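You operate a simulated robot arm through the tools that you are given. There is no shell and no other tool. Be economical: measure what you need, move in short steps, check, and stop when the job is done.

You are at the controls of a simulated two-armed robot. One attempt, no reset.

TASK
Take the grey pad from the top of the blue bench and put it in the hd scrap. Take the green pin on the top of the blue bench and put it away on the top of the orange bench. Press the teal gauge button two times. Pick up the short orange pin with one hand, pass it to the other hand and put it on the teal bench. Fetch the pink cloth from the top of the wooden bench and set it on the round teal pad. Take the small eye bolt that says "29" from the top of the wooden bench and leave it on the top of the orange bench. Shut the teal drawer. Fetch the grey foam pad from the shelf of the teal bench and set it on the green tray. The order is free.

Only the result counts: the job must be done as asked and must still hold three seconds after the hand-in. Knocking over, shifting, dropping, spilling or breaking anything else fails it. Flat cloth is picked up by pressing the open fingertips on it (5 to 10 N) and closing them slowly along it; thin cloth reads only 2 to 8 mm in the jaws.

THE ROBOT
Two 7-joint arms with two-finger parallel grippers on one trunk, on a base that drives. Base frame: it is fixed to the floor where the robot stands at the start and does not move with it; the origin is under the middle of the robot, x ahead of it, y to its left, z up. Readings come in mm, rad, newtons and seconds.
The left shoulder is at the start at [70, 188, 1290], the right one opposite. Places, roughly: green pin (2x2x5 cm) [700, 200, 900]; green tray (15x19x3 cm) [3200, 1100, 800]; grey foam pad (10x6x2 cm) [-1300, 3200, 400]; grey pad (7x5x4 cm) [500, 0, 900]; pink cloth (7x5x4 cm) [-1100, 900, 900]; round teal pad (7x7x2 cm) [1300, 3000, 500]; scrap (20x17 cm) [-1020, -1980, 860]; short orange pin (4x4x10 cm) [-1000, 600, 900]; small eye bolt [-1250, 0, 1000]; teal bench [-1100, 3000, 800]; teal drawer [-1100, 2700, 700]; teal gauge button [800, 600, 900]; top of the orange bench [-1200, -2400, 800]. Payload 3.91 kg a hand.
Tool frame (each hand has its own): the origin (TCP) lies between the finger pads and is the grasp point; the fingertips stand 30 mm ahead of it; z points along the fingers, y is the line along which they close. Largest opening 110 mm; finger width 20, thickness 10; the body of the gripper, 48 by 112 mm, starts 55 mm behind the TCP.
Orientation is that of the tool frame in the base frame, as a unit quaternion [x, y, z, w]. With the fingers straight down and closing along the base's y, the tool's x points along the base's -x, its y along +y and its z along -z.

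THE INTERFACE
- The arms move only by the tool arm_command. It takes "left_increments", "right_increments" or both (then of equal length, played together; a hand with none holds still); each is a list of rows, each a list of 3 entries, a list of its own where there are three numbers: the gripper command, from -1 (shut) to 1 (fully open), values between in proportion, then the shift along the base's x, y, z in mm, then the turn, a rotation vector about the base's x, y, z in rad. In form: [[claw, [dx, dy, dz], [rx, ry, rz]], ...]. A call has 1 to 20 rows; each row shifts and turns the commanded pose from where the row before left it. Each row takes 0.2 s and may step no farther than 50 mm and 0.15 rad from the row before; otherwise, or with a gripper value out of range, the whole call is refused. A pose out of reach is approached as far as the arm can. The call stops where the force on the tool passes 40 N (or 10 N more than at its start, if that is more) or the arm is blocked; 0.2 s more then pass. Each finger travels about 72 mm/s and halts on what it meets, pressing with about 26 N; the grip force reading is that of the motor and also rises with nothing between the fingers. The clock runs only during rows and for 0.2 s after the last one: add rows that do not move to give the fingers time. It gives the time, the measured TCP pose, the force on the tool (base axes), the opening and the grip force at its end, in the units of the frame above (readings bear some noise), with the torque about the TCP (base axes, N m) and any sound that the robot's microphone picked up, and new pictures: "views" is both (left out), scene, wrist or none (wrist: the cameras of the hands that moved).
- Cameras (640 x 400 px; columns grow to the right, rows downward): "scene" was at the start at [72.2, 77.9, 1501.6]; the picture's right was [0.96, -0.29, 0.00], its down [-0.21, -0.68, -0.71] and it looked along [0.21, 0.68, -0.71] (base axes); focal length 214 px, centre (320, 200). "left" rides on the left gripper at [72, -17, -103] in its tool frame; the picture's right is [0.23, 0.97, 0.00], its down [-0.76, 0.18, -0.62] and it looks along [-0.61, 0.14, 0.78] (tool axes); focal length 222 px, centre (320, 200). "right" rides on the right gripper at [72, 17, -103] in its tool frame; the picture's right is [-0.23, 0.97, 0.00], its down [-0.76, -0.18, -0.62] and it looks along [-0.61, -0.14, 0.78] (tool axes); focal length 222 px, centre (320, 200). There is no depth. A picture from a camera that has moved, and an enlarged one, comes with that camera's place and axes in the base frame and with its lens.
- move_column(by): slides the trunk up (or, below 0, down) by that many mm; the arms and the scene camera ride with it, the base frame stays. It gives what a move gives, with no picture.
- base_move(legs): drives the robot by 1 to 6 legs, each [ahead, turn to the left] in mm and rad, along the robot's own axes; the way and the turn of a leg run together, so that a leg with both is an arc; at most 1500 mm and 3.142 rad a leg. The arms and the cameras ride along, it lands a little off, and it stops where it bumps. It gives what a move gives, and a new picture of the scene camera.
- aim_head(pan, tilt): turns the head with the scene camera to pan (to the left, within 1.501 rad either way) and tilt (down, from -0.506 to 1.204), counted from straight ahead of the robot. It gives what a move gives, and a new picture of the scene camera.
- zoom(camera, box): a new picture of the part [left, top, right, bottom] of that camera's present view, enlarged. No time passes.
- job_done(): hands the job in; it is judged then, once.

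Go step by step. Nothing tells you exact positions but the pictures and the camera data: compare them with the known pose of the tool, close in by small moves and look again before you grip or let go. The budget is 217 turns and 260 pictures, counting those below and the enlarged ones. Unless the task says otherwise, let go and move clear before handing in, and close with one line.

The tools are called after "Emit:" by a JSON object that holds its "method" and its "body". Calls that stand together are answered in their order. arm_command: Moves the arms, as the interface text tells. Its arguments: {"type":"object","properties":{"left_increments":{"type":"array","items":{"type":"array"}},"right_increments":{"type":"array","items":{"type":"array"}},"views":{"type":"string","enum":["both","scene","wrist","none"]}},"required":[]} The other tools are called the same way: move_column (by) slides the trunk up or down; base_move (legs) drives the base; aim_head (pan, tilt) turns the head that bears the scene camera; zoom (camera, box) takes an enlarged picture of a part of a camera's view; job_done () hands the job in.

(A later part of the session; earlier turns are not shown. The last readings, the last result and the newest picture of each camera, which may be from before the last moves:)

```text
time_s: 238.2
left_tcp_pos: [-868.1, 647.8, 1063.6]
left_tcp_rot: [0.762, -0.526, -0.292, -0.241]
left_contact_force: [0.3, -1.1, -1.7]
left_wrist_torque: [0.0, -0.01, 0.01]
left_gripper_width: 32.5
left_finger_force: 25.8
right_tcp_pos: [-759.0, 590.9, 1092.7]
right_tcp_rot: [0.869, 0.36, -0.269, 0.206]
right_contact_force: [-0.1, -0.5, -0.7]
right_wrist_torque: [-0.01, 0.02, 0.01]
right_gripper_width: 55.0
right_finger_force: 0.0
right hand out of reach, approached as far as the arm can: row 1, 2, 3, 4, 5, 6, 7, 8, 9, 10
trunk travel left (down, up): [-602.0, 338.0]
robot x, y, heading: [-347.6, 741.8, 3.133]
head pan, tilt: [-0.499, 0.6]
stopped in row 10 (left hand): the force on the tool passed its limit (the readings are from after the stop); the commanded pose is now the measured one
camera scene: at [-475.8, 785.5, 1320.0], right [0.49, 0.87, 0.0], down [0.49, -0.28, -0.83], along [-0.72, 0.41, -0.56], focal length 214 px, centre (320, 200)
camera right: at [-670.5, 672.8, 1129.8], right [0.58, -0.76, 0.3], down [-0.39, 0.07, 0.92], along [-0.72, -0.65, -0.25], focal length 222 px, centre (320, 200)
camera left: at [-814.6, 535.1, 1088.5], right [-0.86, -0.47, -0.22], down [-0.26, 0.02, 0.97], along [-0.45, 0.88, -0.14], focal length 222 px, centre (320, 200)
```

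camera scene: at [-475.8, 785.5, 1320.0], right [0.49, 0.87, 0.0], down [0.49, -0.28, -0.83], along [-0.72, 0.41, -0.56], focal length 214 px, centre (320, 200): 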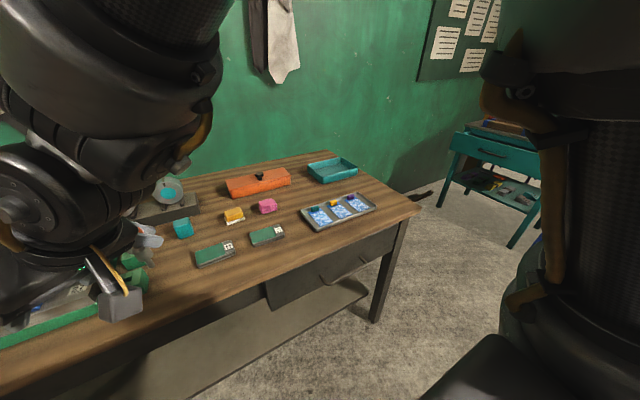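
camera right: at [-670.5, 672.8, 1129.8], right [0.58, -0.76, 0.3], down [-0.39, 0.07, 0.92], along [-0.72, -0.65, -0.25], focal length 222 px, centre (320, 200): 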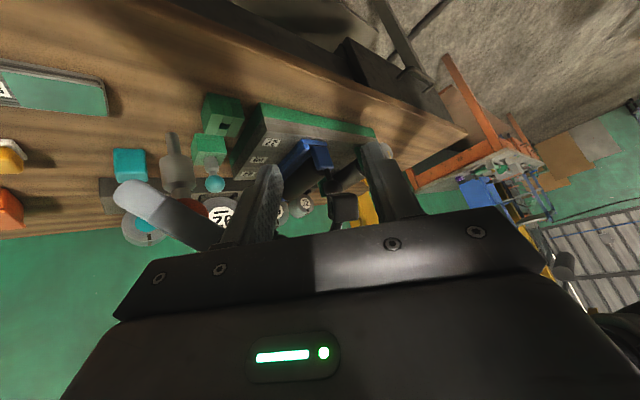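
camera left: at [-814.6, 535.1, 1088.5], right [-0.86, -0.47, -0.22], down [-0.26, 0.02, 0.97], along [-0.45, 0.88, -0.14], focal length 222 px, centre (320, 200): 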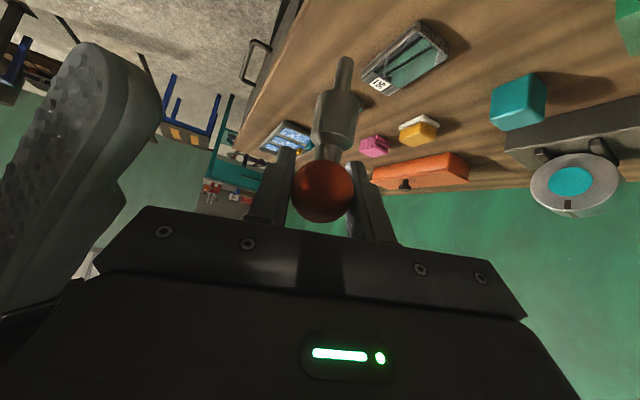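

The right hand came too far in and brushed the left. I move the left hand (with the pin) forward, away from it, then the right hand to the right.

Emit:
{"method": "arm_command", "body": {"left_increments": [[-1, [-15, 0, 0], [0, 0, 0]], [-1, [-20, 0, 0], [0, 0, 0]], [-1, [-20, 0, 0], [0, 0, 0]], [-1, [-20, 0, 0], [0, 0, 0]]], "views": "none"}}

Emit:
{"method": "arm_command", "body": {"right_increments": [[0, [2, 15, 0], [0, 0, 0]], [0, [2, 15, 0], [0, 0, 0]], [0, [2, 15, 0], [0, 0, 0]], [0, [0, 15, 0], [0, 0, 0]], [0, [0, 15, 0], [0, 0, 0]]], "views": "none"}}

```text
time_s: 239.2
left_tcp_pos: [-944.5, 648.0, 1062.6]
left_tcp_rot: [0.761, -0.527, -0.291, -0.242]
left_contact_force: [-0.6, -0.3, -0.3]
left_wrist_torque: [0.0, -0.01, -0.05]
left_gripper_width: 32.4
left_finger_force: 26.7
right_tcp_pos: [-759.2, 589.0, 1092.8]
right_tcp_rot: [0.869, 0.36, -0.27, 0.206]
right_contact_force: [0.1, 0.0, 0.5]
right_wrist_torque: [0.02, 0.03, -0.01]
right_gripper_width: 55.0
right_finger_force: 0.1
trunk travel left (down, up): [-602.0, 338.0]
robot x, y, heading: [-346.6, 742.8, 3.13]
head pan, tilt: [-0.499, 0.6]
```

```text
time_s: 240.3
left_tcp_pos: [-942.7, 648.3, 1064.0]
left_tcp_rot: [0.761, -0.527, -0.292, -0.241]
left_contact_force: [-0.3, -0.1, -0.7]
left_wrist_torque: [0.01, -0.01, 0.02]
left_gripper_width: 32.2
left_finger_force: 26.3
right_tcp_pos: [-758.9, 603.3, 1094.2]
right_tcp_rot: [0.871, 0.353, -0.268, 0.213]
right_contact_force: [1.4, -0.2, -0.4]
right_wrist_torque: [-0.04, -0.02, 0.0]
right_gripper_width: 54.9
right_finger_force: 0.1
right hand out of reach, approached as far as the arm can: row 2, 3, 4, 5
trunk travel left (down, up): [-602.0, 338.0]
robot x, y, heading: [-346.0, 741.7, 3.133]
head pan, tilt: [-0.499, 0.6]
```

Emit:
{"method": "arm_command", "body": {"right_increments": [[0, [-15, 5, 5], [0, 0, 0]], [0, [-15, 8, 5], [0, 0, 0]], [0, [-15, 10, 5], [0, 0, 0]]], "views": "none"}}

```text
time_s: 241.2
left_tcp_pos: [-942.9, 648.0, 1063.9]
left_tcp_rot: [0.761, -0.527, -0.292, -0.241]
left_contact_force: [-0.2, -0.2, -1.0]
left_wrist_torque: [0.02, -0.01, 0.0]
left_gripper_width: 32.3
left_finger_force: 26.5
right_tcp_pos: [-783.6, 595.8, 1113.9]
right_tcp_rot: [0.869, 0.362, -0.27, 0.203]
right_contact_force: [0.5, 0.5, 0.3]
right_wrist_torque: [-0.01, -0.02, -0.03]
right_gripper_width: 54.9
right_finger_force: 0.0
right hand out of reach, approached as far as the arm can: row 1, 2, 3
trunk travel left (down, up): [-602.0, 338.0]
robot x, y, heading: [-348.3, 744.0, 3.136]
head pan, tilt: [-0.499, 0.6]
```

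The right hand's best posture is with its tool straight ahead (no yaw). I move the left hand aside and return the right hand to that posture.

Emit:
{"method": "arm_command", "body": {"left_increments": [[-1, [-10, -20, 0], [0, 0, 0]], [-1, [-5, -20, 0], [0, 0, 0]], [-1, [0, -20, 0], [0, 0, 0]], [-1, [0, -20, 0], [0, 0, 0]]], "views": "none"}}

Emit:
{"method": "arm_command", "body": {"right_increments": [[0, [0, 15, 0], [0, 0, -0.13]], [0, [0, 20, 0], [0, 0, -0.13]], [0, [0, 25, 0], [0, 0, -0.13]], [0, [0, 25, 0], [0, 0, -0.13]], [0, [0, 25, 0], [0, 0, -0.13]], [0, [0, 25, 0], [0, 0, -0.13]], [0, [-10, 25, -5], [0, 0, -0.13]], [0, [-20, 25, -5], [0, 0, -0.1]], [0, [-20, 25, -5], [0, 0, 0]], [0, [-20, 0, -5], [0, 0, 0]]], "views": "wrist"}}

```text
time_s: 242.2
left_tcp_pos: [-957.6, 567.4, 1064.8]
left_tcp_rot: [0.761, -0.527, -0.292, -0.242]
left_contact_force: [-0.8, -0.7, -1.3]
left_wrist_torque: [0.01, -0.02, 0.03]
left_gripper_width: 32.6
left_finger_force: 26.3
right_tcp_pos: [-782.1, 594.8, 1114.3]
right_tcp_rot: [0.87, 0.36, -0.269, 0.203]
right_contact_force: [0.1, 0.4, 0.8]
right_wrist_torque: [0.02, -0.02, 0.03]
right_gripper_width: 54.9
right_finger_force: 0.0
trunk travel left (down, up): [-602.0, 338.0]
robot x, y, heading: [-346.7, 741.4, 3.132]
head pan, tilt: [-0.499, 0.6]
```

```text
time_s: 244.3
left_tcp_pos: [-959.4, 566.8, 1063.5]
left_tcp_rot: [0.762, -0.525, -0.292, -0.241]
left_contact_force: [0.7, -0.1, -1.6]
left_wrist_torque: [0.01, -0.02, 0.01]
left_gripper_width: 32.7
left_finger_force: 26.7
right_tcp_pos: [-856.3, 802.0, 1094.0]
right_tcp_rot: [0.935, -0.105, -0.335, 0.048]
right_contact_force: [-0.1, 0.9, 0.4]
right_wrist_torque: [-0.01, -0.04, 0.0]
right_gripper_width: 55.0
right_finger_force: 0.0
trunk travel left (down, up): [-602.0, 338.0]
robot x, y, heading: [-344.1, 742.4, 3.137]
head pan, tilt: [-0.499, 0.6]
camera right: at [-739.7, 771.6, 1130.9], right [-0.33, -0.9, 0.29], down [-0.15, 0.36, 0.92], along [-0.93, 0.26, -0.25], focal length 222 px, centre (320, 200)
```

right: 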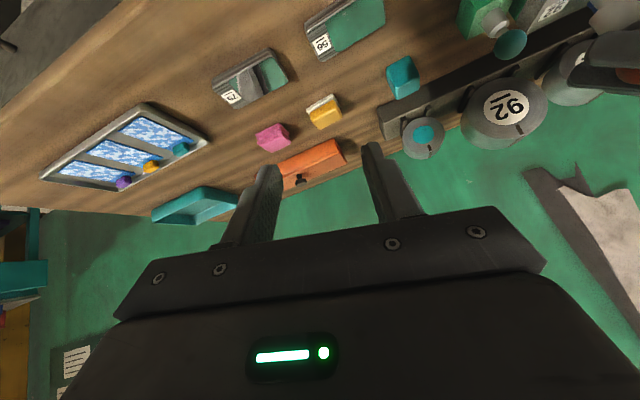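

All in reach. I tilt the right tool up further while easing forward.

Emit:
{"method": "arm_command", "body": {"right_increments": [[0.5, [-12, 0, -8], [0, 0.09, 0]], [0.5, [-12, 0, -8], [0, 0.09, 0]], [0.5, [-12, 0, -8], [0, 0.09, 0]], [0.5, [-12, 0, -8], [0, 0.09, 0]], [0.5, [-12, 0, -8], [0, 0.09, 0]], [0.5, [0, 0, 0], [0, 0, 0]]], "views": "scene"}}

```text
time_s: 245.8
left_tcp_pos: [-957.7, 568.9, 1065.0]
left_tcp_rot: [0.761, -0.527, -0.292, -0.242]
left_contact_force: [-0.1, 0.5, -1.1]
left_wrist_torque: [0.05, 0.01, 0.0]
left_gripper_width: 32.5
left_finger_force: 26.1
right_tcp_pos: [-914.1, 803.9, 1057.1]
right_tcp_rot: [0.836, -0.091, -0.536, 0.069]
right_contact_force: [-0.4, 0.0, 0.0]
right_wrist_torque: [0.02, 0.01, -0.05]
right_gripper_width: 82.4
right_finger_force: 0.1
trunk travel left (down, up): [-602.0, 338.0]
robot x, y, heading: [-347.7, 744.0, 3.134]
head pan, tilt: [-0.499, 0.6]
camera scene: at [-475.6, 785.1, 1319.4], right [0.48, 0.87, 0.0], down [0.49, -0.27, -0.83], along [-0.72, 0.4, -0.56], focal length 214 px, centre (320, 200)
```

scene: 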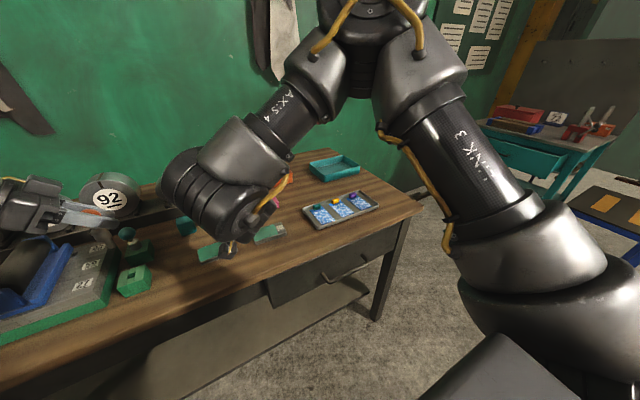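

Good posture. I bring the right hand closer to the middle; it will stay as the receiver.

Emit:
{"method": "arm_command", "body": {"right_increments": [[0.5, [3, -15, -6], [0, 0, 0]], [0.5, [3, -15, -6], [0, 0, 0]], [0.5, [3, -15, -6], [0, 0, 0]], [0.5, [3, -15, -6], [0, 0, 0]], [0.5, [0, -15, -6], [0, 0, 0]], [0.5, [0, -15, -6], [0, 0, 0]], [0.5, [0, 0, 0], [0, 0, 0]]], "views": "wrist"}}

```text
time_s: 247.3
left_tcp_pos: [-957.5, 567.8, 1064.3]
left_tcp_rot: [0.761, -0.527, -0.292, -0.242]
left_contact_force: [-0.6, -0.2, -0.2]
left_wrist_torque: [0.02, 0.01, 0.0]
left_gripper_width: 32.6
left_finger_force: 25.8
right_tcp_pos: [-902.8, 714.9, 1018.8]
right_tcp_rot: [0.837, -0.091, -0.535, 0.07]
right_contact_force: [-1.4, 0.0, -0.8]
right_wrist_torque: [0.0, -0.02, 0.0]
right_gripper_width: 82.6
right_finger_force: 0.0
trunk travel left (down, up): [-602.0, 338.0]
robot x, y, heading: [-351.3, 741.3, 3.133]
head pan, tilt: [-0.499, 0.6]
camera right: at [-780.9, 684.3, 1001.3], right [-0.17, -0.9, 0.41], down [0.27, 0.36, 0.89], along [-0.95, 0.26, 0.18], focal length 222 px, centre (320, 200)
```

right: 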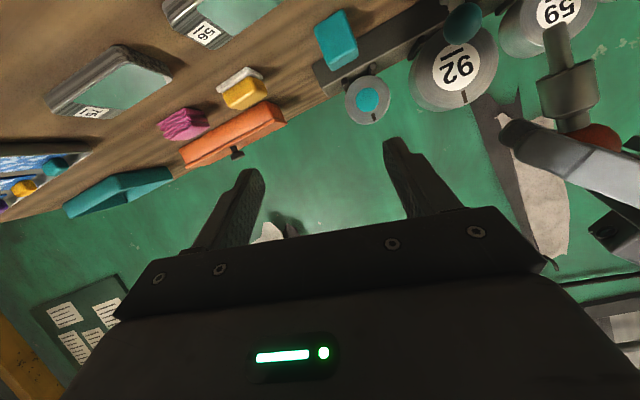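

The right jaw is ready, its grasp point at about [-914,715,1014]. I swing the pin round in front of it with the left hand.

Emit:
{"method": "arm_command", "body": {"left_increments": [[-1, [-16, 0, 2], [0, 0, 0]], [-1, [-16, 0, 2], [0, 0, 0]], [-1, [0, 24, 0], [0, 0, 0]], [-1, [0, 24, 0], [0, 0, 0]], [-1, [0, 24, 0], [0, 0, 0]], [-1, [0, 24, 0], [0, 0, 0]], [-1, [0, 24, 0], [0, 0, 0]], [-1, [0, 24, 0], [0, 0, 0]], [-1, [0, 0, 0], [0, 0, 0]]], "views": "none"}}

Emit:
{"method": "zoom", "body": {"camera": "right", "box": [0, 0, 640, 400]}}

```text
time_s: 249.3
left_tcp_pos: [-990.1, 604.9, 1068.7]
left_tcp_rot: [0.761, -0.527, -0.293, -0.241]
left_contact_force: [0.3, 0.4, -0.4]
left_wrist_torque: [-0.01, 0.0, 0.01]
left_gripper_width: 32.3
left_finger_force: 26.6
left hand out of reach, approached as far as the arm can: row 4, 5, 6, 7, 8
right_tcp_pos: [-902.4, 715.5, 1018.4]
right_tcp_rot: [0.837, -0.091, -0.535, 0.07]
right_contact_force: [0.3, 0.4, -1.6]
right_wrist_torque: [0.03, 0.0, -0.01]
right_gripper_width: 82.3
right_finger_force: 0.0
trunk travel left (down, up): [-602.0, 338.0]
robot x, y, heading: [-347.6, 739.5, 3.136]
head pan, tilt: [-0.499, 0.6]
```

```text
1.00 times, centred on (320, 200) of right
camera zoom: at [-781.1, 684.0, 1001.3], right [-0.17, -0.9, 0.41], down [0.27, 0.36, 0.89], along [-0.95, 0.26, 0.18], focal length 222 px, centre (320, 200)
```

zoom: 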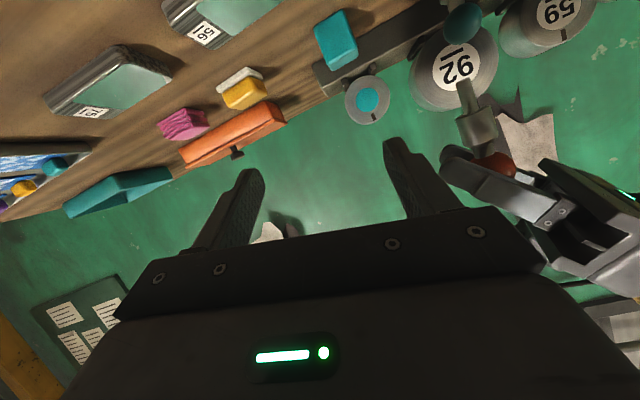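

The left arm is at its outer reach; I bring it slightly back, then across.

Emit:
{"method": "arm_command", "body": {"left_increments": [[-1, [17, 5, 0], [0, 0, 0]], [-1, [16, 10, 0], [0, 0, 0]], [-1, [0, 20, 0], [0, 0, 0]], [-1, [0, 20, 0], [0, 0, 0]], [-1, [0, 20, 0], [0, 0, 0]], [-1, [0, 20, 0], [0, 0, 0]], [-1, [0, 15, 0], [0, 0, 0]], [-1, [0, 0, 0], [0, 0, 0]]], "right_increments": [[0.5, [5, 0, 0], [0, 0, 0]], [0.5, [5, 0, 0], [0, 0, 0]], [0.5, [5, 0, 0], [0, 0, 0]], [0.5, [0, 0, 0], [0, 0, 0]], [0.5, [0, 0, 0], [0, 0, 0]], [0.5, [0, 0, 0], [0, 0, 0]], [0.5, [0, 0, 0], [0, 0, 0]], [0.5, [0, 0, 0], [0, 0, 0]]], "views": "wrist"}}

```text
time_s: 251.2
left_tcp_pos: [-956.8, 648.6, 1066.9]
left_tcp_rot: [0.761, -0.527, -0.292, -0.242]
left_contact_force: [1.1, -0.3, -0.4]
left_wrist_torque: [-0.02, 0.0, 0.02]
left_gripper_width: 32.7
left_finger_force: 25.8
left hand out of reach, approached as far as the arm can: row 4, 5, 6, 7
right_tcp_pos: [-887.4, 715.0, 1020.5]
right_tcp_rot: [0.837, -0.09, -0.535, 0.07]
right_contact_force: [-0.1, 0.2, -0.3]
right_wrist_torque: [0.01, 0.04, 0.01]
right_gripper_width: 82.4
right_finger_force: 0.1
trunk travel left (down, up): [-602.0, 338.0]
robot x, y, heading: [-347.5, 740.3, 3.133]
head pan, tilt: [-0.499, 0.6]
camera right: at [-766.0, 684.7, 1001.5], right [-0.17, -0.9, 0.41], down [0.27, 0.36, 0.89], along [-0.95, 0.26, 0.18], focal length 222 px, centre (320, 200)
camera left: at [-903.4, 534.8, 1091.5], right [-0.86, -0.47, -0.22], down [-0.26, 0.02, 0.97], along [-0.45, 0.88, -0.14], focal length 222 px, centre (320, 200)
```

right: 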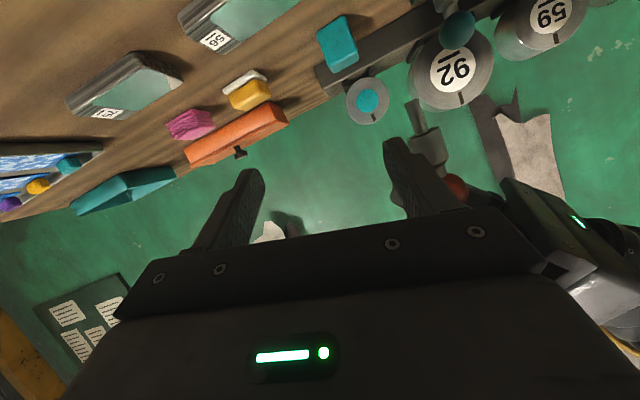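
left: 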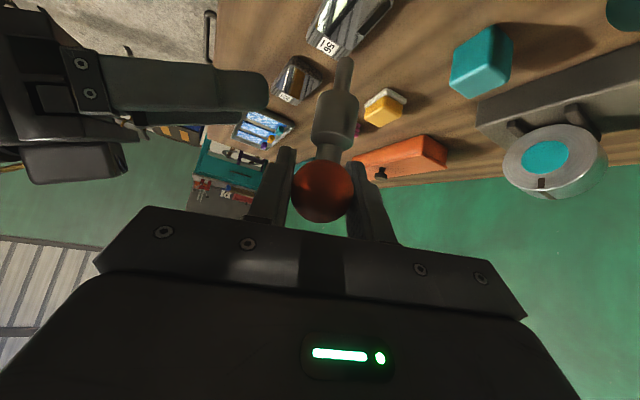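

I shift the right hand to line up with the pin (y≈648).

Emit:
{"method": "arm_command", "body": {"right_increments": [[0.5, [0, -13, 0], [0, 0, 0]], [0.5, [0, -13, 0], [0, 0, 0]], [0.5, [0, -13, 0], [0, 0, 0]], [0.5, [0, -13, 0], [0, 0, 0]], [0.5, [0, -13, 0], [0, 0, 0]], [0.5, [0, 0, 0], [0, 0, 0]]], "views": "wrist"}}

```text
time_s: 252.6
left_tcp_pos: [-956.4, 648.4, 1067.8]
left_tcp_rot: [0.761, -0.526, -0.293, -0.242]
left_contact_force: [0.5, 0.1, -0.8]
left_wrist_torque: [0.0, -0.01, 0.04]
left_gripper_width: 32.4
left_finger_force: 26.1
right_tcp_pos: [-897.1, 660.8, 1027.2]
right_tcp_rot: [0.837, -0.107, -0.532, 0.074]
right_contact_force: [-0.2, 0.0, 0.4]
right_wrist_torque: [-0.02, 0.02, 0.02]
right_gripper_width: 82.4
right_finger_force: 0.0
trunk travel left (down, up): [-602.0, 338.0]
robot x, y, heading: [-346.8, 744.4, 3.135]
head pan, tilt: [-0.499, 0.6]
camera right: at [-775.6, 627.4, 1011.5], right [-0.19, -0.88, 0.43], down [0.27, 0.37, 0.89], along [-0.94, 0.28, 0.17], focal length 222 px, centre (320, 200)
```

right: 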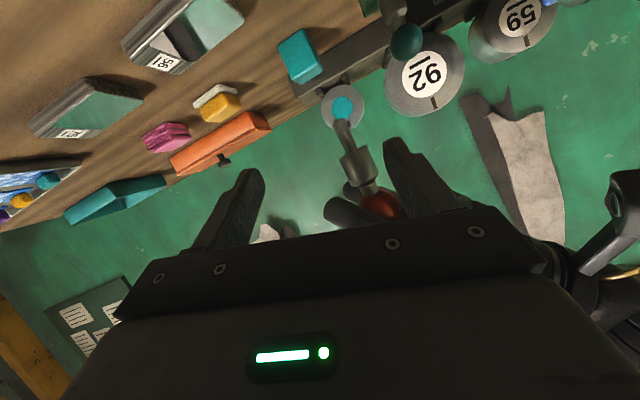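

The pin is near one finger; I level the right tool's roll and shift it a little more toward the pin, opening fully.

Emit:
{"method": "arm_command", "body": {"right_increments": [[0.9, [0, -5, 0], [0.076, 0.001, 0.035]], [0.9, [0, -5, 0], [0.076, 0.001, 0.035]], [0.9, [0, -5, 0], [0.076, 0.001, 0.035]], [0.9, [0, 0, 0], [0, 0, 0]]], "views": "wrist"}}

```text
time_s: 253.6
left_tcp_pos: [-957.8, 648.2, 1068.8]
left_tcp_rot: [0.761, -0.527, -0.293, -0.241]
left_contact_force: [-0.4, 0.1, -0.5]
left_wrist_torque: [-0.01, -0.02, -0.01]
left_gripper_width: 32.2
left_finger_force: 25.5
right_tcp_pos: [-901.1, 651.2, 1031.1]
right_tcp_rot: [0.844, 0.003, -0.536, 0.007]
right_contact_force: [0.8, 0.0, -0.5]
right_wrist_torque: [-0.02, -0.01, 0.01]
right_gripper_width: 104.6
right_finger_force: 0.1
right hand out of reach, approached as far as the arm can: row 1, 2, 3
trunk travel left (down, up): [-602.0, 338.0]
robot x, y, heading: [-343.7, 742.5, 3.132]
head pan, tilt: [-0.499, 0.6]
camera right: at [-777.8, 635.2, 1008.0], right [-0.09, -0.97, 0.21], down [0.24, 0.19, 0.95], along [-0.97, 0.13, 0.22], focal length 222 px, centre (320, 200)
```

right: 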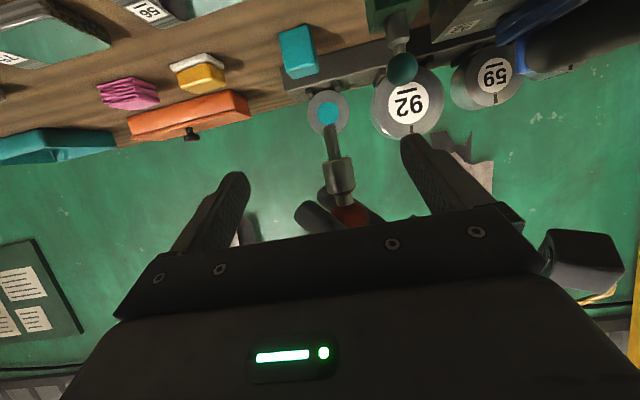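

The pin is now nicely centred. I advance the right hand onto the collar.

Emit:
{"method": "arm_command", "body": {"right_increments": [[0.9, [-12, -2, 0], [0, 0, 0]], [0.9, [-12, -2, 0], [0, 0, 0]], [0.9, [-12, -2, 0], [0, 0, 0]], [0.9, [-9, -2, 0], [0, 0, 0]], [0.9, [0, 0, 0], [0, 0, 0]]], "views": "wrist"}}

Emit:
{"method": "zoom", "body": {"camera": "left", "box": [100, 20, 500, 270]}}

```text
time_s: 254.8
left_tcp_pos: [-957.0, 647.9, 1067.6]
left_tcp_rot: [0.761, -0.526, -0.292, -0.242]
left_contact_force: [0.3, 0.1, -1.0]
left_wrist_torque: [-0.02, -0.01, 0.01]
left_gripper_width: 32.6
left_finger_force: 26.1
right_tcp_pos: [-939.7, 635.2, 1021.5]
right_tcp_rot: [0.843, 0.013, -0.538, 0.001]
right_contact_force: [0.3, -0.6, 0.9]
right_wrist_torque: [0.01, -0.01, -0.03]
right_gripper_width: 104.5
right_finger_force: 0.0
trunk travel left (down, up): [-602.0, 338.0]
robot x, y, heading: [-347.1, 743.6, 3.132]
head pan, tilt: [-0.499, 0.6]
camera right: at [-815.4, 622.1, 1000.1], right [-0.07, -0.98, 0.19], down [0.24, 0.17, 0.96], along [-0.97, 0.11, 0.22], focal length 222 px, centre (320, 200)
```

right: 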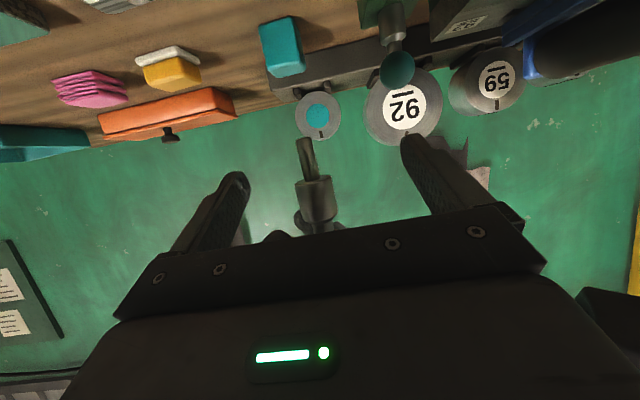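

```text
1.60 times, centred on (300, 145) of left
camera zoom: at [-903.2, 534.7, 1091.5], right [-0.86, -0.47, -0.22], down [-0.26, 0.02, 0.97], along [-0.45, 0.88, -0.14], focal length 355 px, centre (352, 288)
```

zoom: 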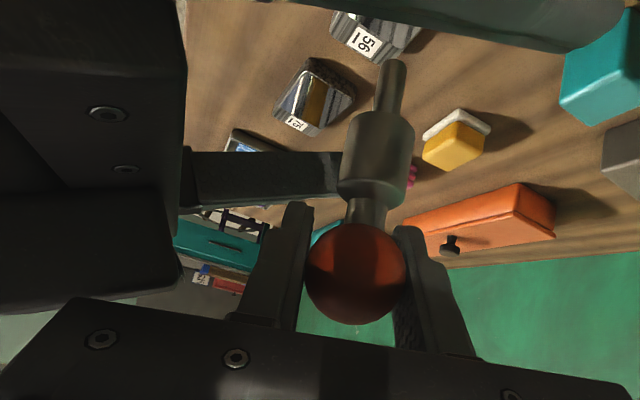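

The collar is between the fingertips; I rise 9 mm and close the right hand on it.

Emit:
{"method": "arm_command", "body": {"right_increments": [[0.9, [0, 0, 5], [0, 0, 0]], [0.9, [0, 0, 4], [0, 0, 0]], [0.4, [0, 0, 0], [0, 0, 0]], [0, [0, 0, 0], [0, 0, 0]], [-0.3, [0, 0, 0], [0, 0, 0]], [-0.5, [0, 0, 0], [0, 0, 0]], [-0.7, [0, 0, 0], [0, 0, 0]], [-1, [0, 0, 0], [0, 0, 0]], [-1, [0, 0, 0], [0, 0, 0]]], "views": "wrist"}}

Emit:
{"method": "zoom", "body": {"camera": "left", "box": [100, 20, 500, 270]}}

```text
time_s: 255.9
left_tcp_pos: [-959.8, 643.9, 1070.1]
left_tcp_rot: [0.763, -0.524, -0.295, -0.24]
left_contact_force: [1.3, -27.7, 6.7]
left_wrist_torque: [-0.58, -0.34, -0.5]
left_gripper_width: 32.4
left_finger_force: 26.0
right_tcp_pos: [-941.8, 641.3, 1032.3]
right_tcp_rot: [0.843, 0.012, -0.537, -0.004]
right_contact_force: [-2.2, 27.1, -6.9]
right_wrist_torque: [-0.47, 0.14, 0.06]
right_gripper_width: 52.3
right_finger_force: 13.8
trunk travel left (down, up): [-602.0, 338.0]
robot x, y, heading: [-342.5, 743.6, 3.135]
head pan, tilt: [-0.499, 0.6]
stopped in row 5 (right hand): the force on the tool passed its limit (the readings are from after the stop); the commanded pose is now the measured one
camera right: at [-817.6, 626.7, 1009.0], right [-0.08, -0.98, 0.19], down [0.24, 0.16, 0.96], along [-0.97, 0.12, 0.22], focal length 222 px, centre (320, 200)
```

right: 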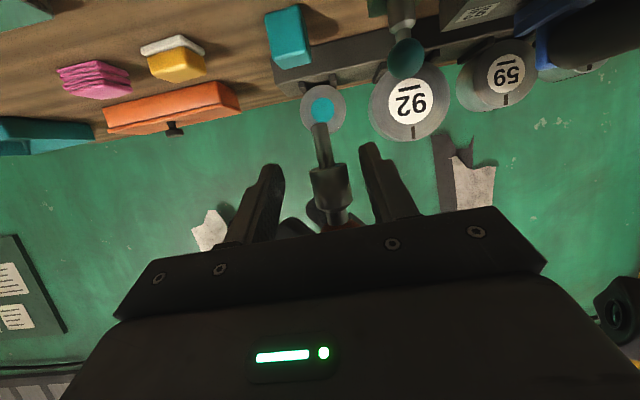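

```text
1.60 times, centred on (300, 145) of left
camera zoom: at [-904.4, 530.7, 1093.8], right [-0.85, -0.48, -0.21], down [-0.25, 0.02, 0.97], along [-0.46, 0.88, -0.14], focal length 355 px, centre (352, 288)
```

zoom: 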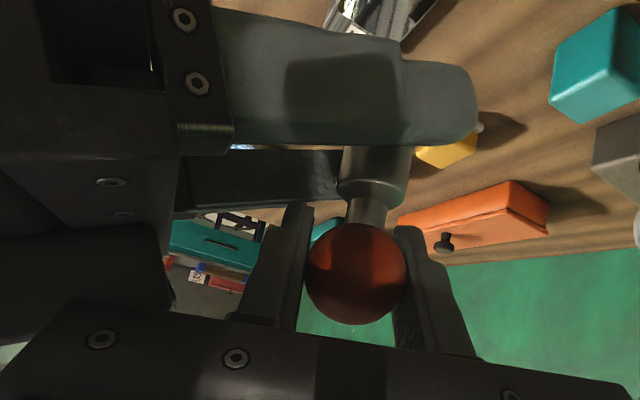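

The right far finger met the left fingertips. I reopen a bit, lower 11 mm, and close again.

Emit:
{"method": "arm_command", "body": {"right_increments": [[0.5, [0, -3, 0], [0, 0, 0]], [0.5, [0, 0, -6], [0, 0, 0]], [0.5, [0, 0, -5], [0, 0, 0]], [0, [0, 0, 0], [0, 0, 0]], [-0.2, [0, 0, 0], [0, 0, 0]], [-0.4, [0, 0, 0], [0, 0, 0]], [-0.6, [0, 0, 0], [0, 0, 0]], [-0.8, [0, 0, 0], [0, 0, 0]], [-1, [0, 0, 0], [0, 0, 0]]], "views": "wrist"}}

Emit:
{"method": "zoom", "body": {"camera": "left", "box": [100, 20, 500, 270]}}

```text
time_s: 257.9
left_tcp_pos: [-956.9, 645.5, 1070.3]
left_tcp_rot: [0.761, -0.525, -0.295, -0.24]
left_contact_force: [1.3, -8.7, -1.5]
left_wrist_torque: [-0.35, -0.06, 0.07]
left_gripper_width: 32.6
left_finger_force: 25.7
right_tcp_pos: [-943.9, 639.3, 1021.8]
right_tcp_rot: [0.844, 0.009, -0.536, -0.002]
right_contact_force: [-1.1, 10.2, 1.4]
right_wrist_torque: [-0.07, 0.07, -0.18]
right_gripper_width: 22.9
right_finger_force: 26.1
trunk travel left (down, up): [-602.0, 338.0]
robot x, y, heading: [-344.7, 743.0, 3.13]
head pan, tilt: [-0.499, 0.6]
camera right: at [-819.6, 623.4, 999.6], right [-0.08, -0.98, 0.19], down [0.24, 0.17, 0.96], along [-0.97, 0.12, 0.22], focal length 222 px, centre (320, 200)
```

right: 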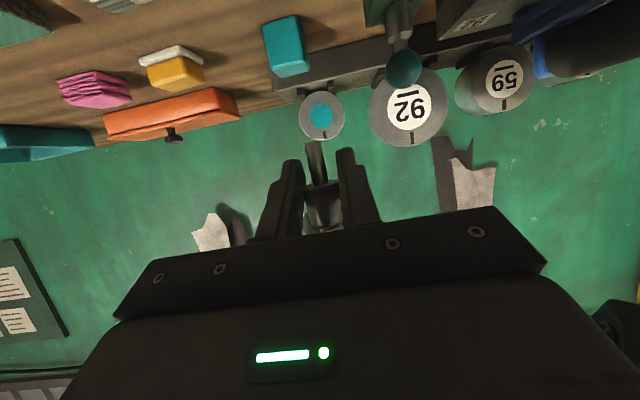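

```text
1.60 times, centred on (300, 145) of left
camera zoom: at [-903.9, 532.8, 1093.3], right [-0.85, -0.47, -0.21], down [-0.25, 0.02, 0.97], along [-0.45, 0.88, -0.14], focal length 355 px, centre (352, 288)
```

zoom: 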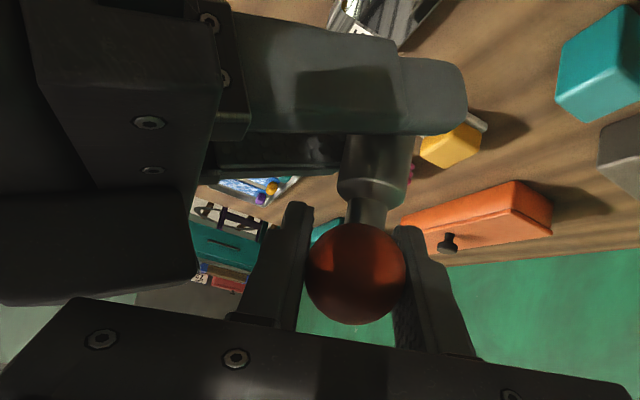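

The right hand grips the collar (23 mm). Now the left hand opens and backs away along its axis.

Emit:
{"method": "arm_command", "body": {"left_increments": [[-0.5, [0, 0, 0], [0, 0, 0]], [-0.2, [0, 0, 0], [0, 0, 0]], [0, [0, 0, 0], [0, 0, 0]], [0, [2, -7, 8], [0, 0, 0]], [0, [3, -10, 11], [0, 0, 0]], [0, [3, -14, 15], [0, 0, 0]], [0, [4, -20, 15], [0, 0, 0]], [0, [4, -25, 10], [0, 0, 0]], [0, [4, -25, 5], [0, 0, 0]], [0, [0, -25, 5], [0, 0, 0]]], "views": "wrist"}}

Emit:
{"method": "zoom", "body": {"camera": "right", "box": [160, 80, 480, 280]}}

```text
time_s: 260.1
left_tcp_pos: [-935.1, 522.1, 1138.9]
left_tcp_rot: [0.76, -0.526, -0.295, -0.242]
left_contact_force: [0.1, 0.0, -0.2]
left_wrist_torque: [0.04, 0.04, -0.01]
left_gripper_width: 55.1
left_finger_force: 0.0
right_tcp_pos: [-943.2, 637.2, 1024.0]
right_tcp_rot: [0.843, 0.009, -0.537, -0.001]
right_contact_force: [0.0, 0.2, 0.1]
right_wrist_torque: [-0.04, -0.01, -0.01]
right_gripper_width: 22.5
right_finger_force: 26.1
trunk travel left (down, up): [-602.0, 338.0]
robot x, y, heading: [-346.8, 739.8, 3.137]
head pan, tilt: [-0.499, 0.6]
camera left: at [-881.6, 408.1, 1162.1], right [-0.85, -0.47, -0.21], down [-0.25, 0.02, 0.97], along [-0.45, 0.88, -0.14], focal length 222 px, centre (320, 200)
```

left: 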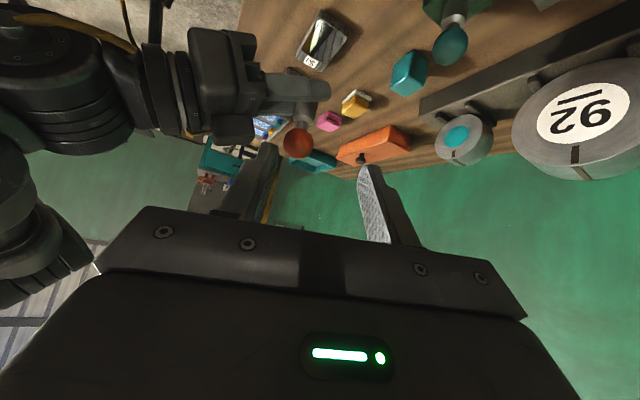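

```text
2.00 times, centred on (320, 180) of right
camera zoom: at [-819.1, 622.1, 1000.7], right [-0.08, -0.98, 0.19], down [0.24, 0.17, 0.96], along [-0.97, 0.12, 0.22], focal length 444 px, centre (320, 240)
```

zoom: 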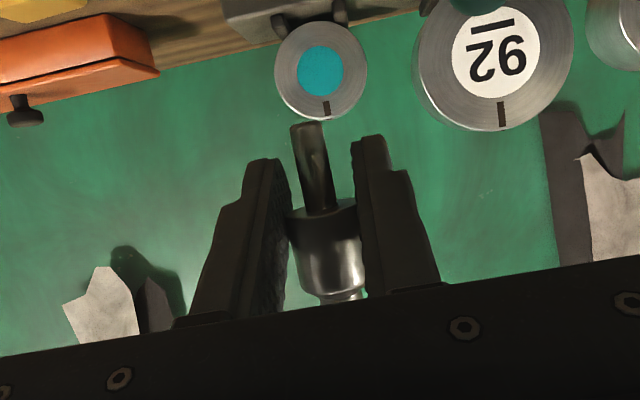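

Handover done: the right hand alone holds the pin. I move the right hand to its own side, and turn the left tool forward again.

Emit:
{"method": "arm_command", "body": {"right_increments": [[-1, [4, 20, 5], [0, 0, 0]], [-1, [4, 20, 5], [0, 0, 0]], [-1, [4, 20, 5], [0, 0, 0]], [-1, [4, 20, 5], [0, 0, 0]], [-1, [4, 20, 5], [0, 0, 0]], [-1, [4, 20, 5], [0, 0, 0]], [-1, [4, 20, 5], [0, 0, 0]], [-1, [2, 20, 5], [0, 0, 0]]], "left_increments": [[0, [0, 0, 0], [0, 0, 0.12]], [0, [0, 0, 0], [0, 0, 0.12]], [0, [0, 0, 0], [0, 0, 0.12]], [0, [0, 0, 0], [0, 0, 0.12]], [0, [0, 0, 0], [0, 0, 0.12]], [0, [0, 0, 0], [0, 0, 0.12]], [0, [0, 0, 0], [0, 0, 0.12]], [0, [0, 0, 0], [0, 0, 0.1]]], "views": "none"}}

Emit:
{"method": "move_column", "body": {"by": 200}}

Emit:
{"method": "aim_head", "body": {"pan": 0.1, "tilt": 0.75}}

```text
time_s: 261.9
left_tcp_pos: [-937.1, 523.9, 1139.7]
left_tcp_rot: [0.916, -0.123, -0.373, -0.08]
left_contact_force: [-0.2, -0.4, 0.4]
left_wrist_torque: [-0.02, 0.0, 0.0]
left_gripper_width: 55.1
left_finger_force: 0.1
right_tcp_pos: [-908.6, 796.9, 1062.5]
right_tcp_rot: [0.843, 0.013, -0.538, 0.0]
right_contact_force: [1.0, 0.8, -0.5]
right_wrist_torque: [0.0, 0.01, 0.02]
right_gripper_width: 22.5
right_finger_force: 26.0
trunk travel left (down, up): [-602.0, 338.0]
robot x, y, heading: [-348.0, 737.2, 3.137]
head pan, tilt: [-0.499, 0.6]
```

```text
time_s: 264.0
left_tcp_pos: [-936.9, 521.8, 1338.8]
left_tcp_rot: [0.917, -0.123, -0.372, -0.08]
left_contact_force: [-0.6, -0.2, 0.1]
left_wrist_torque: [-0.05, 0.0, -0.01]
left_gripper_width: 54.9
left_finger_force: 0.1
right_tcp_pos: [-910.0, 794.3, 1262.8]
right_tcp_rot: [0.844, 0.013, -0.537, -0.001]
right_contact_force: [0.5, -0.9, -0.1]
right_wrist_torque: [0.0, -0.02, 0.0]
right_gripper_width: 22.7
right_finger_force: 26.1
trunk travel left (down, up): [-802.0, 138.0]
robot x, y, heading: [-346.5, 743.4, 3.134]
head pan, tilt: [-0.499, 0.6]
```

```text
time_s: 265.0
left_tcp_pos: [-937.4, 522.4, 1339.0]
left_tcp_rot: [0.917, -0.123, -0.372, -0.08]
left_contact_force: [-0.6, 0.0, -0.3]
left_wrist_torque: [0.02, 0.0, 0.01]
left_gripper_width: 55.1
left_finger_force: 0.1
right_tcp_pos: [-909.6, 795.2, 1261.5]
right_tcp_rot: [0.843, 0.013, -0.538, -0.001]
right_contact_force: [0.0, -0.3, -1.2]
right_wrist_torque: [0.02, 0.0, -0.04]
right_gripper_width: 22.9
right_finger_force: 25.9
trunk travel left (down, up): [-802.0, 138.0]
robot x, y, heading: [-349.7, 743.2, 3.133]
head pan, tilt: [0.099, 0.75]
camera scene: at [-481.3, 734.4, 1506.5], right [-0.09, 1.0, 0.0], down [0.68, 0.06, -0.73], along [-0.73, -0.07, -0.68], focal length 214 px, centre (320, 200)
```

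scene: 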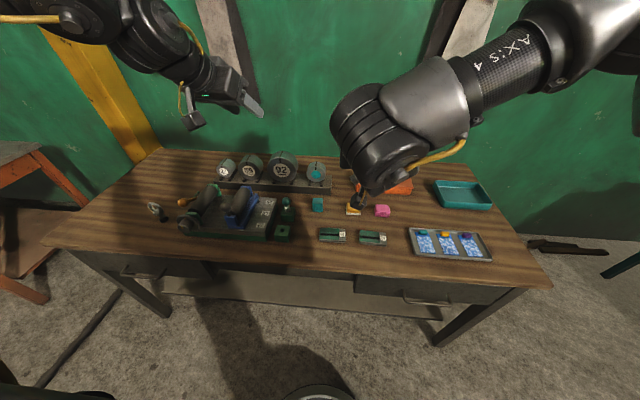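

I shift the robot along the bench so the pink cloth at about [-1116,930] is on the left hand's side.

Emit:
{"method": "base_move", "body": {"legs": [[0, -1.215], [433, 0], [0, 1.225]]}}

```text
time_s: 273.7
left_tcp_pos: [-1091.3, 919.7, 1338.1]
left_tcp_rot: [0.917, -0.119, -0.373, -0.078]
left_contact_force: [-0.2, -0.1, 0.3]
left_wrist_torque: [-0.02, -0.03, 0.0]
left_gripper_width: 55.1
left_finger_force: 0.1
right_tcp_pos: [-1066.6, 1192.9, 1261.4]
right_tcp_rot: [0.843, 0.019, -0.537, 0.003]
right_contact_force: [0.2, 0.7, -0.8]
right_wrist_torque: [-0.03, 0.02, 0.02]
right_gripper_width: 22.4
right_finger_force: 26.3
trunk travel left (down, up): [-802.0, 138.0]
robot x, y, heading: [-504.2, 1147.4, -3.139]
head pan, tilt: [0.099, 0.75]
camera scene: at [-637.6, 1137.5, 1506.4], right [-0.1, 0.99, 0.0], down [0.68, 0.07, -0.73], along [-0.73, -0.08, -0.68], focal length 214 px, centre (320, 200)
```

scene: 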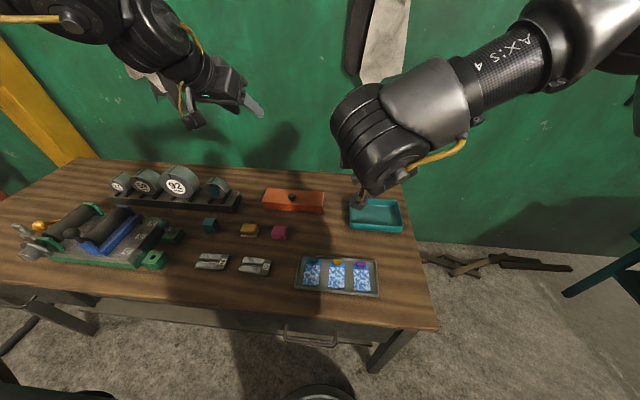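

Emit:
{"method": "move_column", "body": {"by": -250}}

Emit:
{"method": "arm_command", "body": {"left_increments": [[0.3, [0, 0, -20], [0, 0, 0]], [0.3, [0, 0, -25], [0, 0, 0]], [0.3, [0, 0, -25], [0, 0, 0]], [0.3, [0, 0, -25], [0, 0, 0]], [0.3, [0, 0, 0], [0, 0, 0]]], "views": "wrist"}}

```text
time_s: 276.2
left_tcp_pos: [-1090.7, 919.6, 1089.9]
left_tcp_rot: [0.917, -0.12, -0.373, -0.079]
left_contact_force: [-0.5, 0.2, 0.4]
left_wrist_torque: [-0.05, -0.02, 0.0]
left_gripper_width: 55.2
left_finger_force: 0.0
right_tcp_pos: [-1067.7, 1192.2, 1011.7]
right_tcp_rot: [0.843, 0.018, -0.537, 0.002]
right_contact_force: [1.4, -0.4, -0.3]
right_wrist_torque: [0.0, -0.02, -0.05]
right_gripper_width: 22.4
right_finger_force: 26.3
trunk travel left (down, up): [-552.0, 388.0]
robot x, y, heading: [-502.3, 1146.3, -3.14]
head pan, tilt: [0.099, 0.75]
```

```text
time_s: 277.4
left_tcp_pos: [-1090.9, 917.6, 994.1]
left_tcp_rot: [0.917, -0.119, -0.373, -0.079]
left_contact_force: [0.1, -0.8, 0.5]
left_wrist_torque: [0.02, 0.01, -0.03]
left_gripper_width: 71.4
left_finger_force: 0.0
right_tcp_pos: [-1066.5, 1192.4, 1012.2]
right_tcp_rot: [0.843, 0.019, -0.537, 0.003]
right_contact_force: [-0.2, 0.2, -0.6]
right_wrist_torque: [-0.02, -0.03, 0.02]
right_gripper_width: 22.4
right_finger_force: 25.9
trunk travel left (down, up): [-552.0, 388.0]
robot x, y, heading: [-503.7, 1146.1, -3.135]
head pan, tilt: [0.099, 0.75]
camera left: at [-968.7, 897.7, 1017.1], right [-0.11, -0.97, -0.21], down [-0.16, -0.19, 0.97], along [-0.98, 0.14, -0.14], focal length 222 px, centre (320, 200)
```

left: 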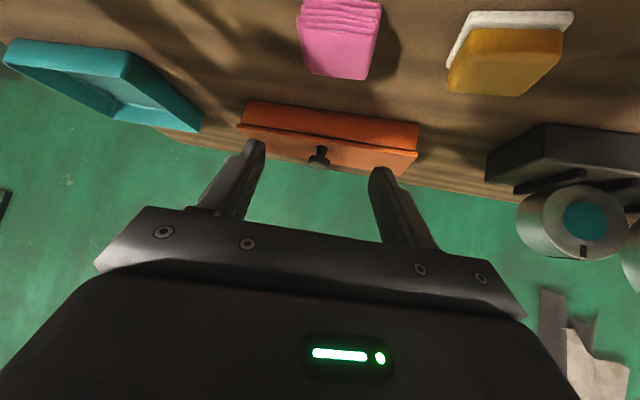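

Cloth centre ≈ [-1120,925], about 57 mm wide along y, axis-aligned. I straighten the tool yaw and descend over it.

Emit:
{"method": "arm_command", "body": {"left_increments": [[0.6, [-4, 2, -10], [0, 0, 0.09]], [0.6, [-4, 2, -10], [0, 0, 0.09]], [0.6, [-4, 2, -15], [0, 0, 0.09]], [0.6, [-4, 2, -20], [0, 0, 0]], [0.6, [-4, 0, -20], [0, 0, 0]], [0.6, [0, 0, 0], [0, 0, 0]]], "views": "wrist"}}

```text
time_s: 278.9
left_tcp_pos: [-1111.4, 925.2, 918.9]
left_tcp_rot: [0.924, 0.007, -0.381, -0.028]
left_contact_force: [1.1, -1.6, -0.2]
left_wrist_torque: [0.02, 0.0, -0.05]
left_gripper_width: 88.1
left_finger_force: 0.1
right_tcp_pos: [-1066.6, 1191.3, 1012.3]
right_tcp_rot: [0.843, 0.018, -0.537, 0.003]
right_contact_force: [0.4, 0.0, -1.9]
right_wrist_torque: [0.0, -0.04, -0.02]
right_gripper_width: 22.4
right_finger_force: 26.0
trunk travel left (down, up): [-552.0, 388.0]
robot x, y, heading: [-501.9, 1150.8, -3.134]
head pan, tilt: [0.099, 0.75]
camera left: at [-988.6, 939.2, 943.2], right [0.15, -0.96, -0.21], down [-0.1, -0.23, 0.97], along [-0.98, -0.13, -0.14], focal length 222 px, centre (320, 200)
```

left: 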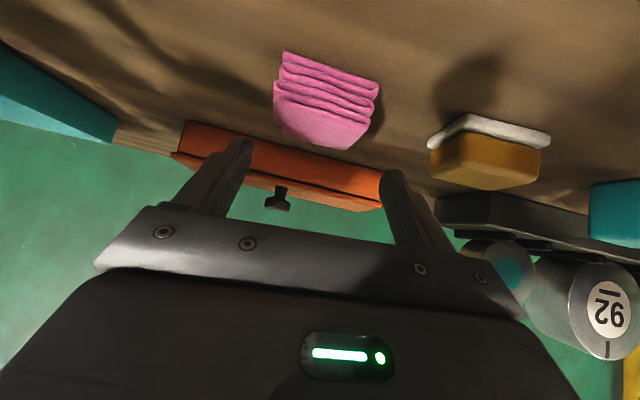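

Emit:
{"method": "arm_command", "body": {"left_increments": [[0.6, [-3, 5, -13], [0, 0, 0]], [0.6, [-3, 4, -13], [0, 0, 0]], [0.6, [-4, 0, -10], [0, 0, 0]], [0.6, [0, 0, 0], [0, 0, 0]]], "views": "wrist"}}

```text
time_s: 279.9
left_tcp_pos: [-1117.4, 929.7, 887.4]
left_tcp_rot: [0.924, 0.006, -0.381, -0.029]
left_contact_force: [0.7, -0.5, 0.1]
left_wrist_torque: [-0.03, 0.0, 0.04]
left_gripper_width: 88.2
left_finger_force: 0.0
left hand out of reach, approached as far as the arm can: row 2, 3
right_tcp_pos: [-1066.6, 1193.6, 1012.4]
right_tcp_rot: [0.843, 0.018, -0.537, 0.002]
right_contact_force: [0.1, 0.5, -1.0]
right_wrist_torque: [0.0, -0.02, 0.02]
right_gripper_width: 22.4
right_finger_force: 25.8
trunk travel left (down, up): [-552.0, 388.0]
robot x, y, heading: [-500.1, 1146.5, -3.138]
head pan, tilt: [0.099, 0.75]
camera left: at [-996.4, 941.7, 909.2], right [0.15, -0.96, -0.22], down [-0.1, -0.23, 0.97], along [-0.98, -0.12, -0.14], focal length 222 px, centre (320, 200)
```

left: 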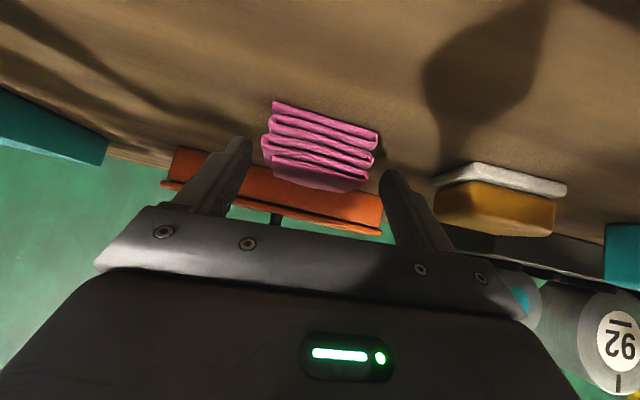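

The cloth is between the fingers. I lower a little with the trunk and close slowly.

Emit:
{"method": "move_column", "body": {"by": -8}}

Emit:
{"method": "arm_command", "body": {"left_increments": [[0.3, [0, 0, 0], [0, 0, 0]], [0.1, [0, 0, 0], [0, 0, 0]], [0, [0, 0, 0], [0, 0, 0]], [-0.1, [0, 0, 0], [0, 0, 0]], [-0.2, [0, 0, 0], [0, 0, 0]], [-0.3, [0, 0, 0], [0, 0, 0]]], "views": "wrist"}}

```text
time_s: 280.4
left_tcp_pos: [-1118.4, 929.2, 881.4]
left_tcp_rot: [0.923, 0.006, -0.383, -0.029]
left_contact_force: [-0.4, -2.4, 14.4]
left_wrist_torque: [-0.69, 0.23, -0.03]
left_gripper_width: 88.3
left_finger_force: 0.1
right_tcp_pos: [-1065.7, 1192.3, 1005.0]
right_tcp_rot: [0.843, 0.018, -0.538, 0.003]
right_contact_force: [-0.3, -0.3, -0.8]
right_wrist_torque: [-0.02, -0.02, -0.01]
right_gripper_width: 22.2
right_finger_force: 26.0
trunk travel left (down, up): [-544.0, 396.0]
robot x, y, heading: [-500.4, 1150.2, -3.14]
head pan, tilt: [0.099, 0.75]
```

```text
time_s: 281.8
left_tcp_pos: [-1117.6, 928.4, 880.7]
left_tcp_rot: [0.923, 0.005, -0.383, -0.029]
left_contact_force: [1.6, -14.2, 25.0]
left_wrist_torque: [-1.24, 0.26, 0.24]
left_gripper_width: 62.3
left_finger_force: 25.5
right_tcp_pos: [-1063.5, 1191.7, 1006.1]
right_tcp_rot: [0.843, 0.018, -0.538, 0.002]
right_contact_force: [1.2, -0.4, -0.8]
right_wrist_torque: [0.05, -0.01, 0.0]
right_gripper_width: 22.5
right_finger_force: 26.3
trunk travel left (down, up): [-544.0, 396.0]
robot x, y, heading: [-503.2, 1145.2, -3.135]
head pan, tilt: [0.099, 0.75]
camera left: at [-994.0, 941.4, 903.0], right [0.15, -0.96, -0.22], down [-0.1, -0.23, 0.97], along [-0.98, -0.12, -0.13], focal length 222 px, centre (320, 200)
```

left: 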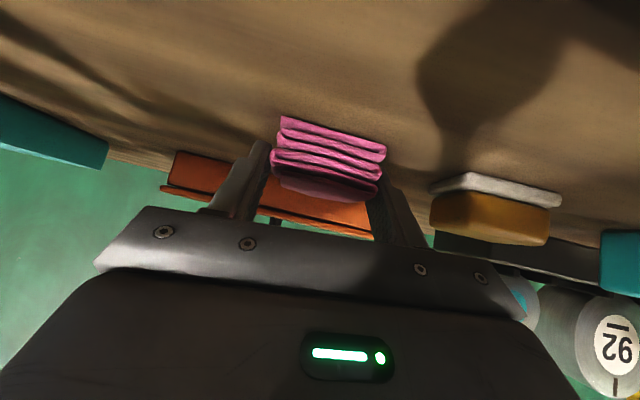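

Gripped at 62 mm. I lift slowly.

Emit:
{"method": "arm_command", "body": {"left_increments": [[-1, [0, 0, 3], [0, 0, 0]], [-1, [0, 0, 4], [0, 0, 0]], [-1, [0, 0, 6], [0, 0, 0]], [-1, [0, 0, 10], [0, 0, 0]], [-1, [0, 0, 12], [0, 0, 0]], [-1, [0, 0, 15], [0, 0, 0]], [-1, [0, 0, 15], [0, 0, 0]]], "views": "wrist"}}

```text
time_s: 283.4
left_tcp_pos: [-1119.8, 926.0, 944.2]
left_tcp_rot: [0.924, 0.005, -0.38, -0.029]
left_contact_force: [0.0, 0.6, 0.1]
left_wrist_torque: [0.0, 0.02, -0.02]
left_gripper_width: 61.9
left_finger_force: 26.8
right_tcp_pos: [-1067.3, 1192.2, 1003.5]
right_tcp_rot: [0.843, 0.018, -0.537, 0.002]
right_contact_force: [-0.3, -0.2, -0.5]
right_wrist_torque: [0.0, 0.0, -0.02]
right_gripper_width: 22.4
right_finger_force: 26.2
trunk travel left (down, up): [-544.0, 396.0]
robot x, y, heading: [-501.9, 1147.3, -3.139]
head pan, tilt: [0.099, 0.75]
camera left: at [-996.4, 940.0, 968.1], right [0.15, -0.96, -0.22], down [-0.11, -0.23, 0.97], along [-0.98, -0.12, -0.14], focal length 222 px, centre (320, 200)
```

left: 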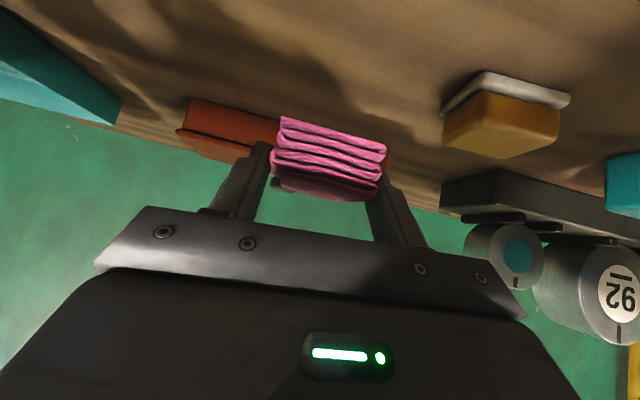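

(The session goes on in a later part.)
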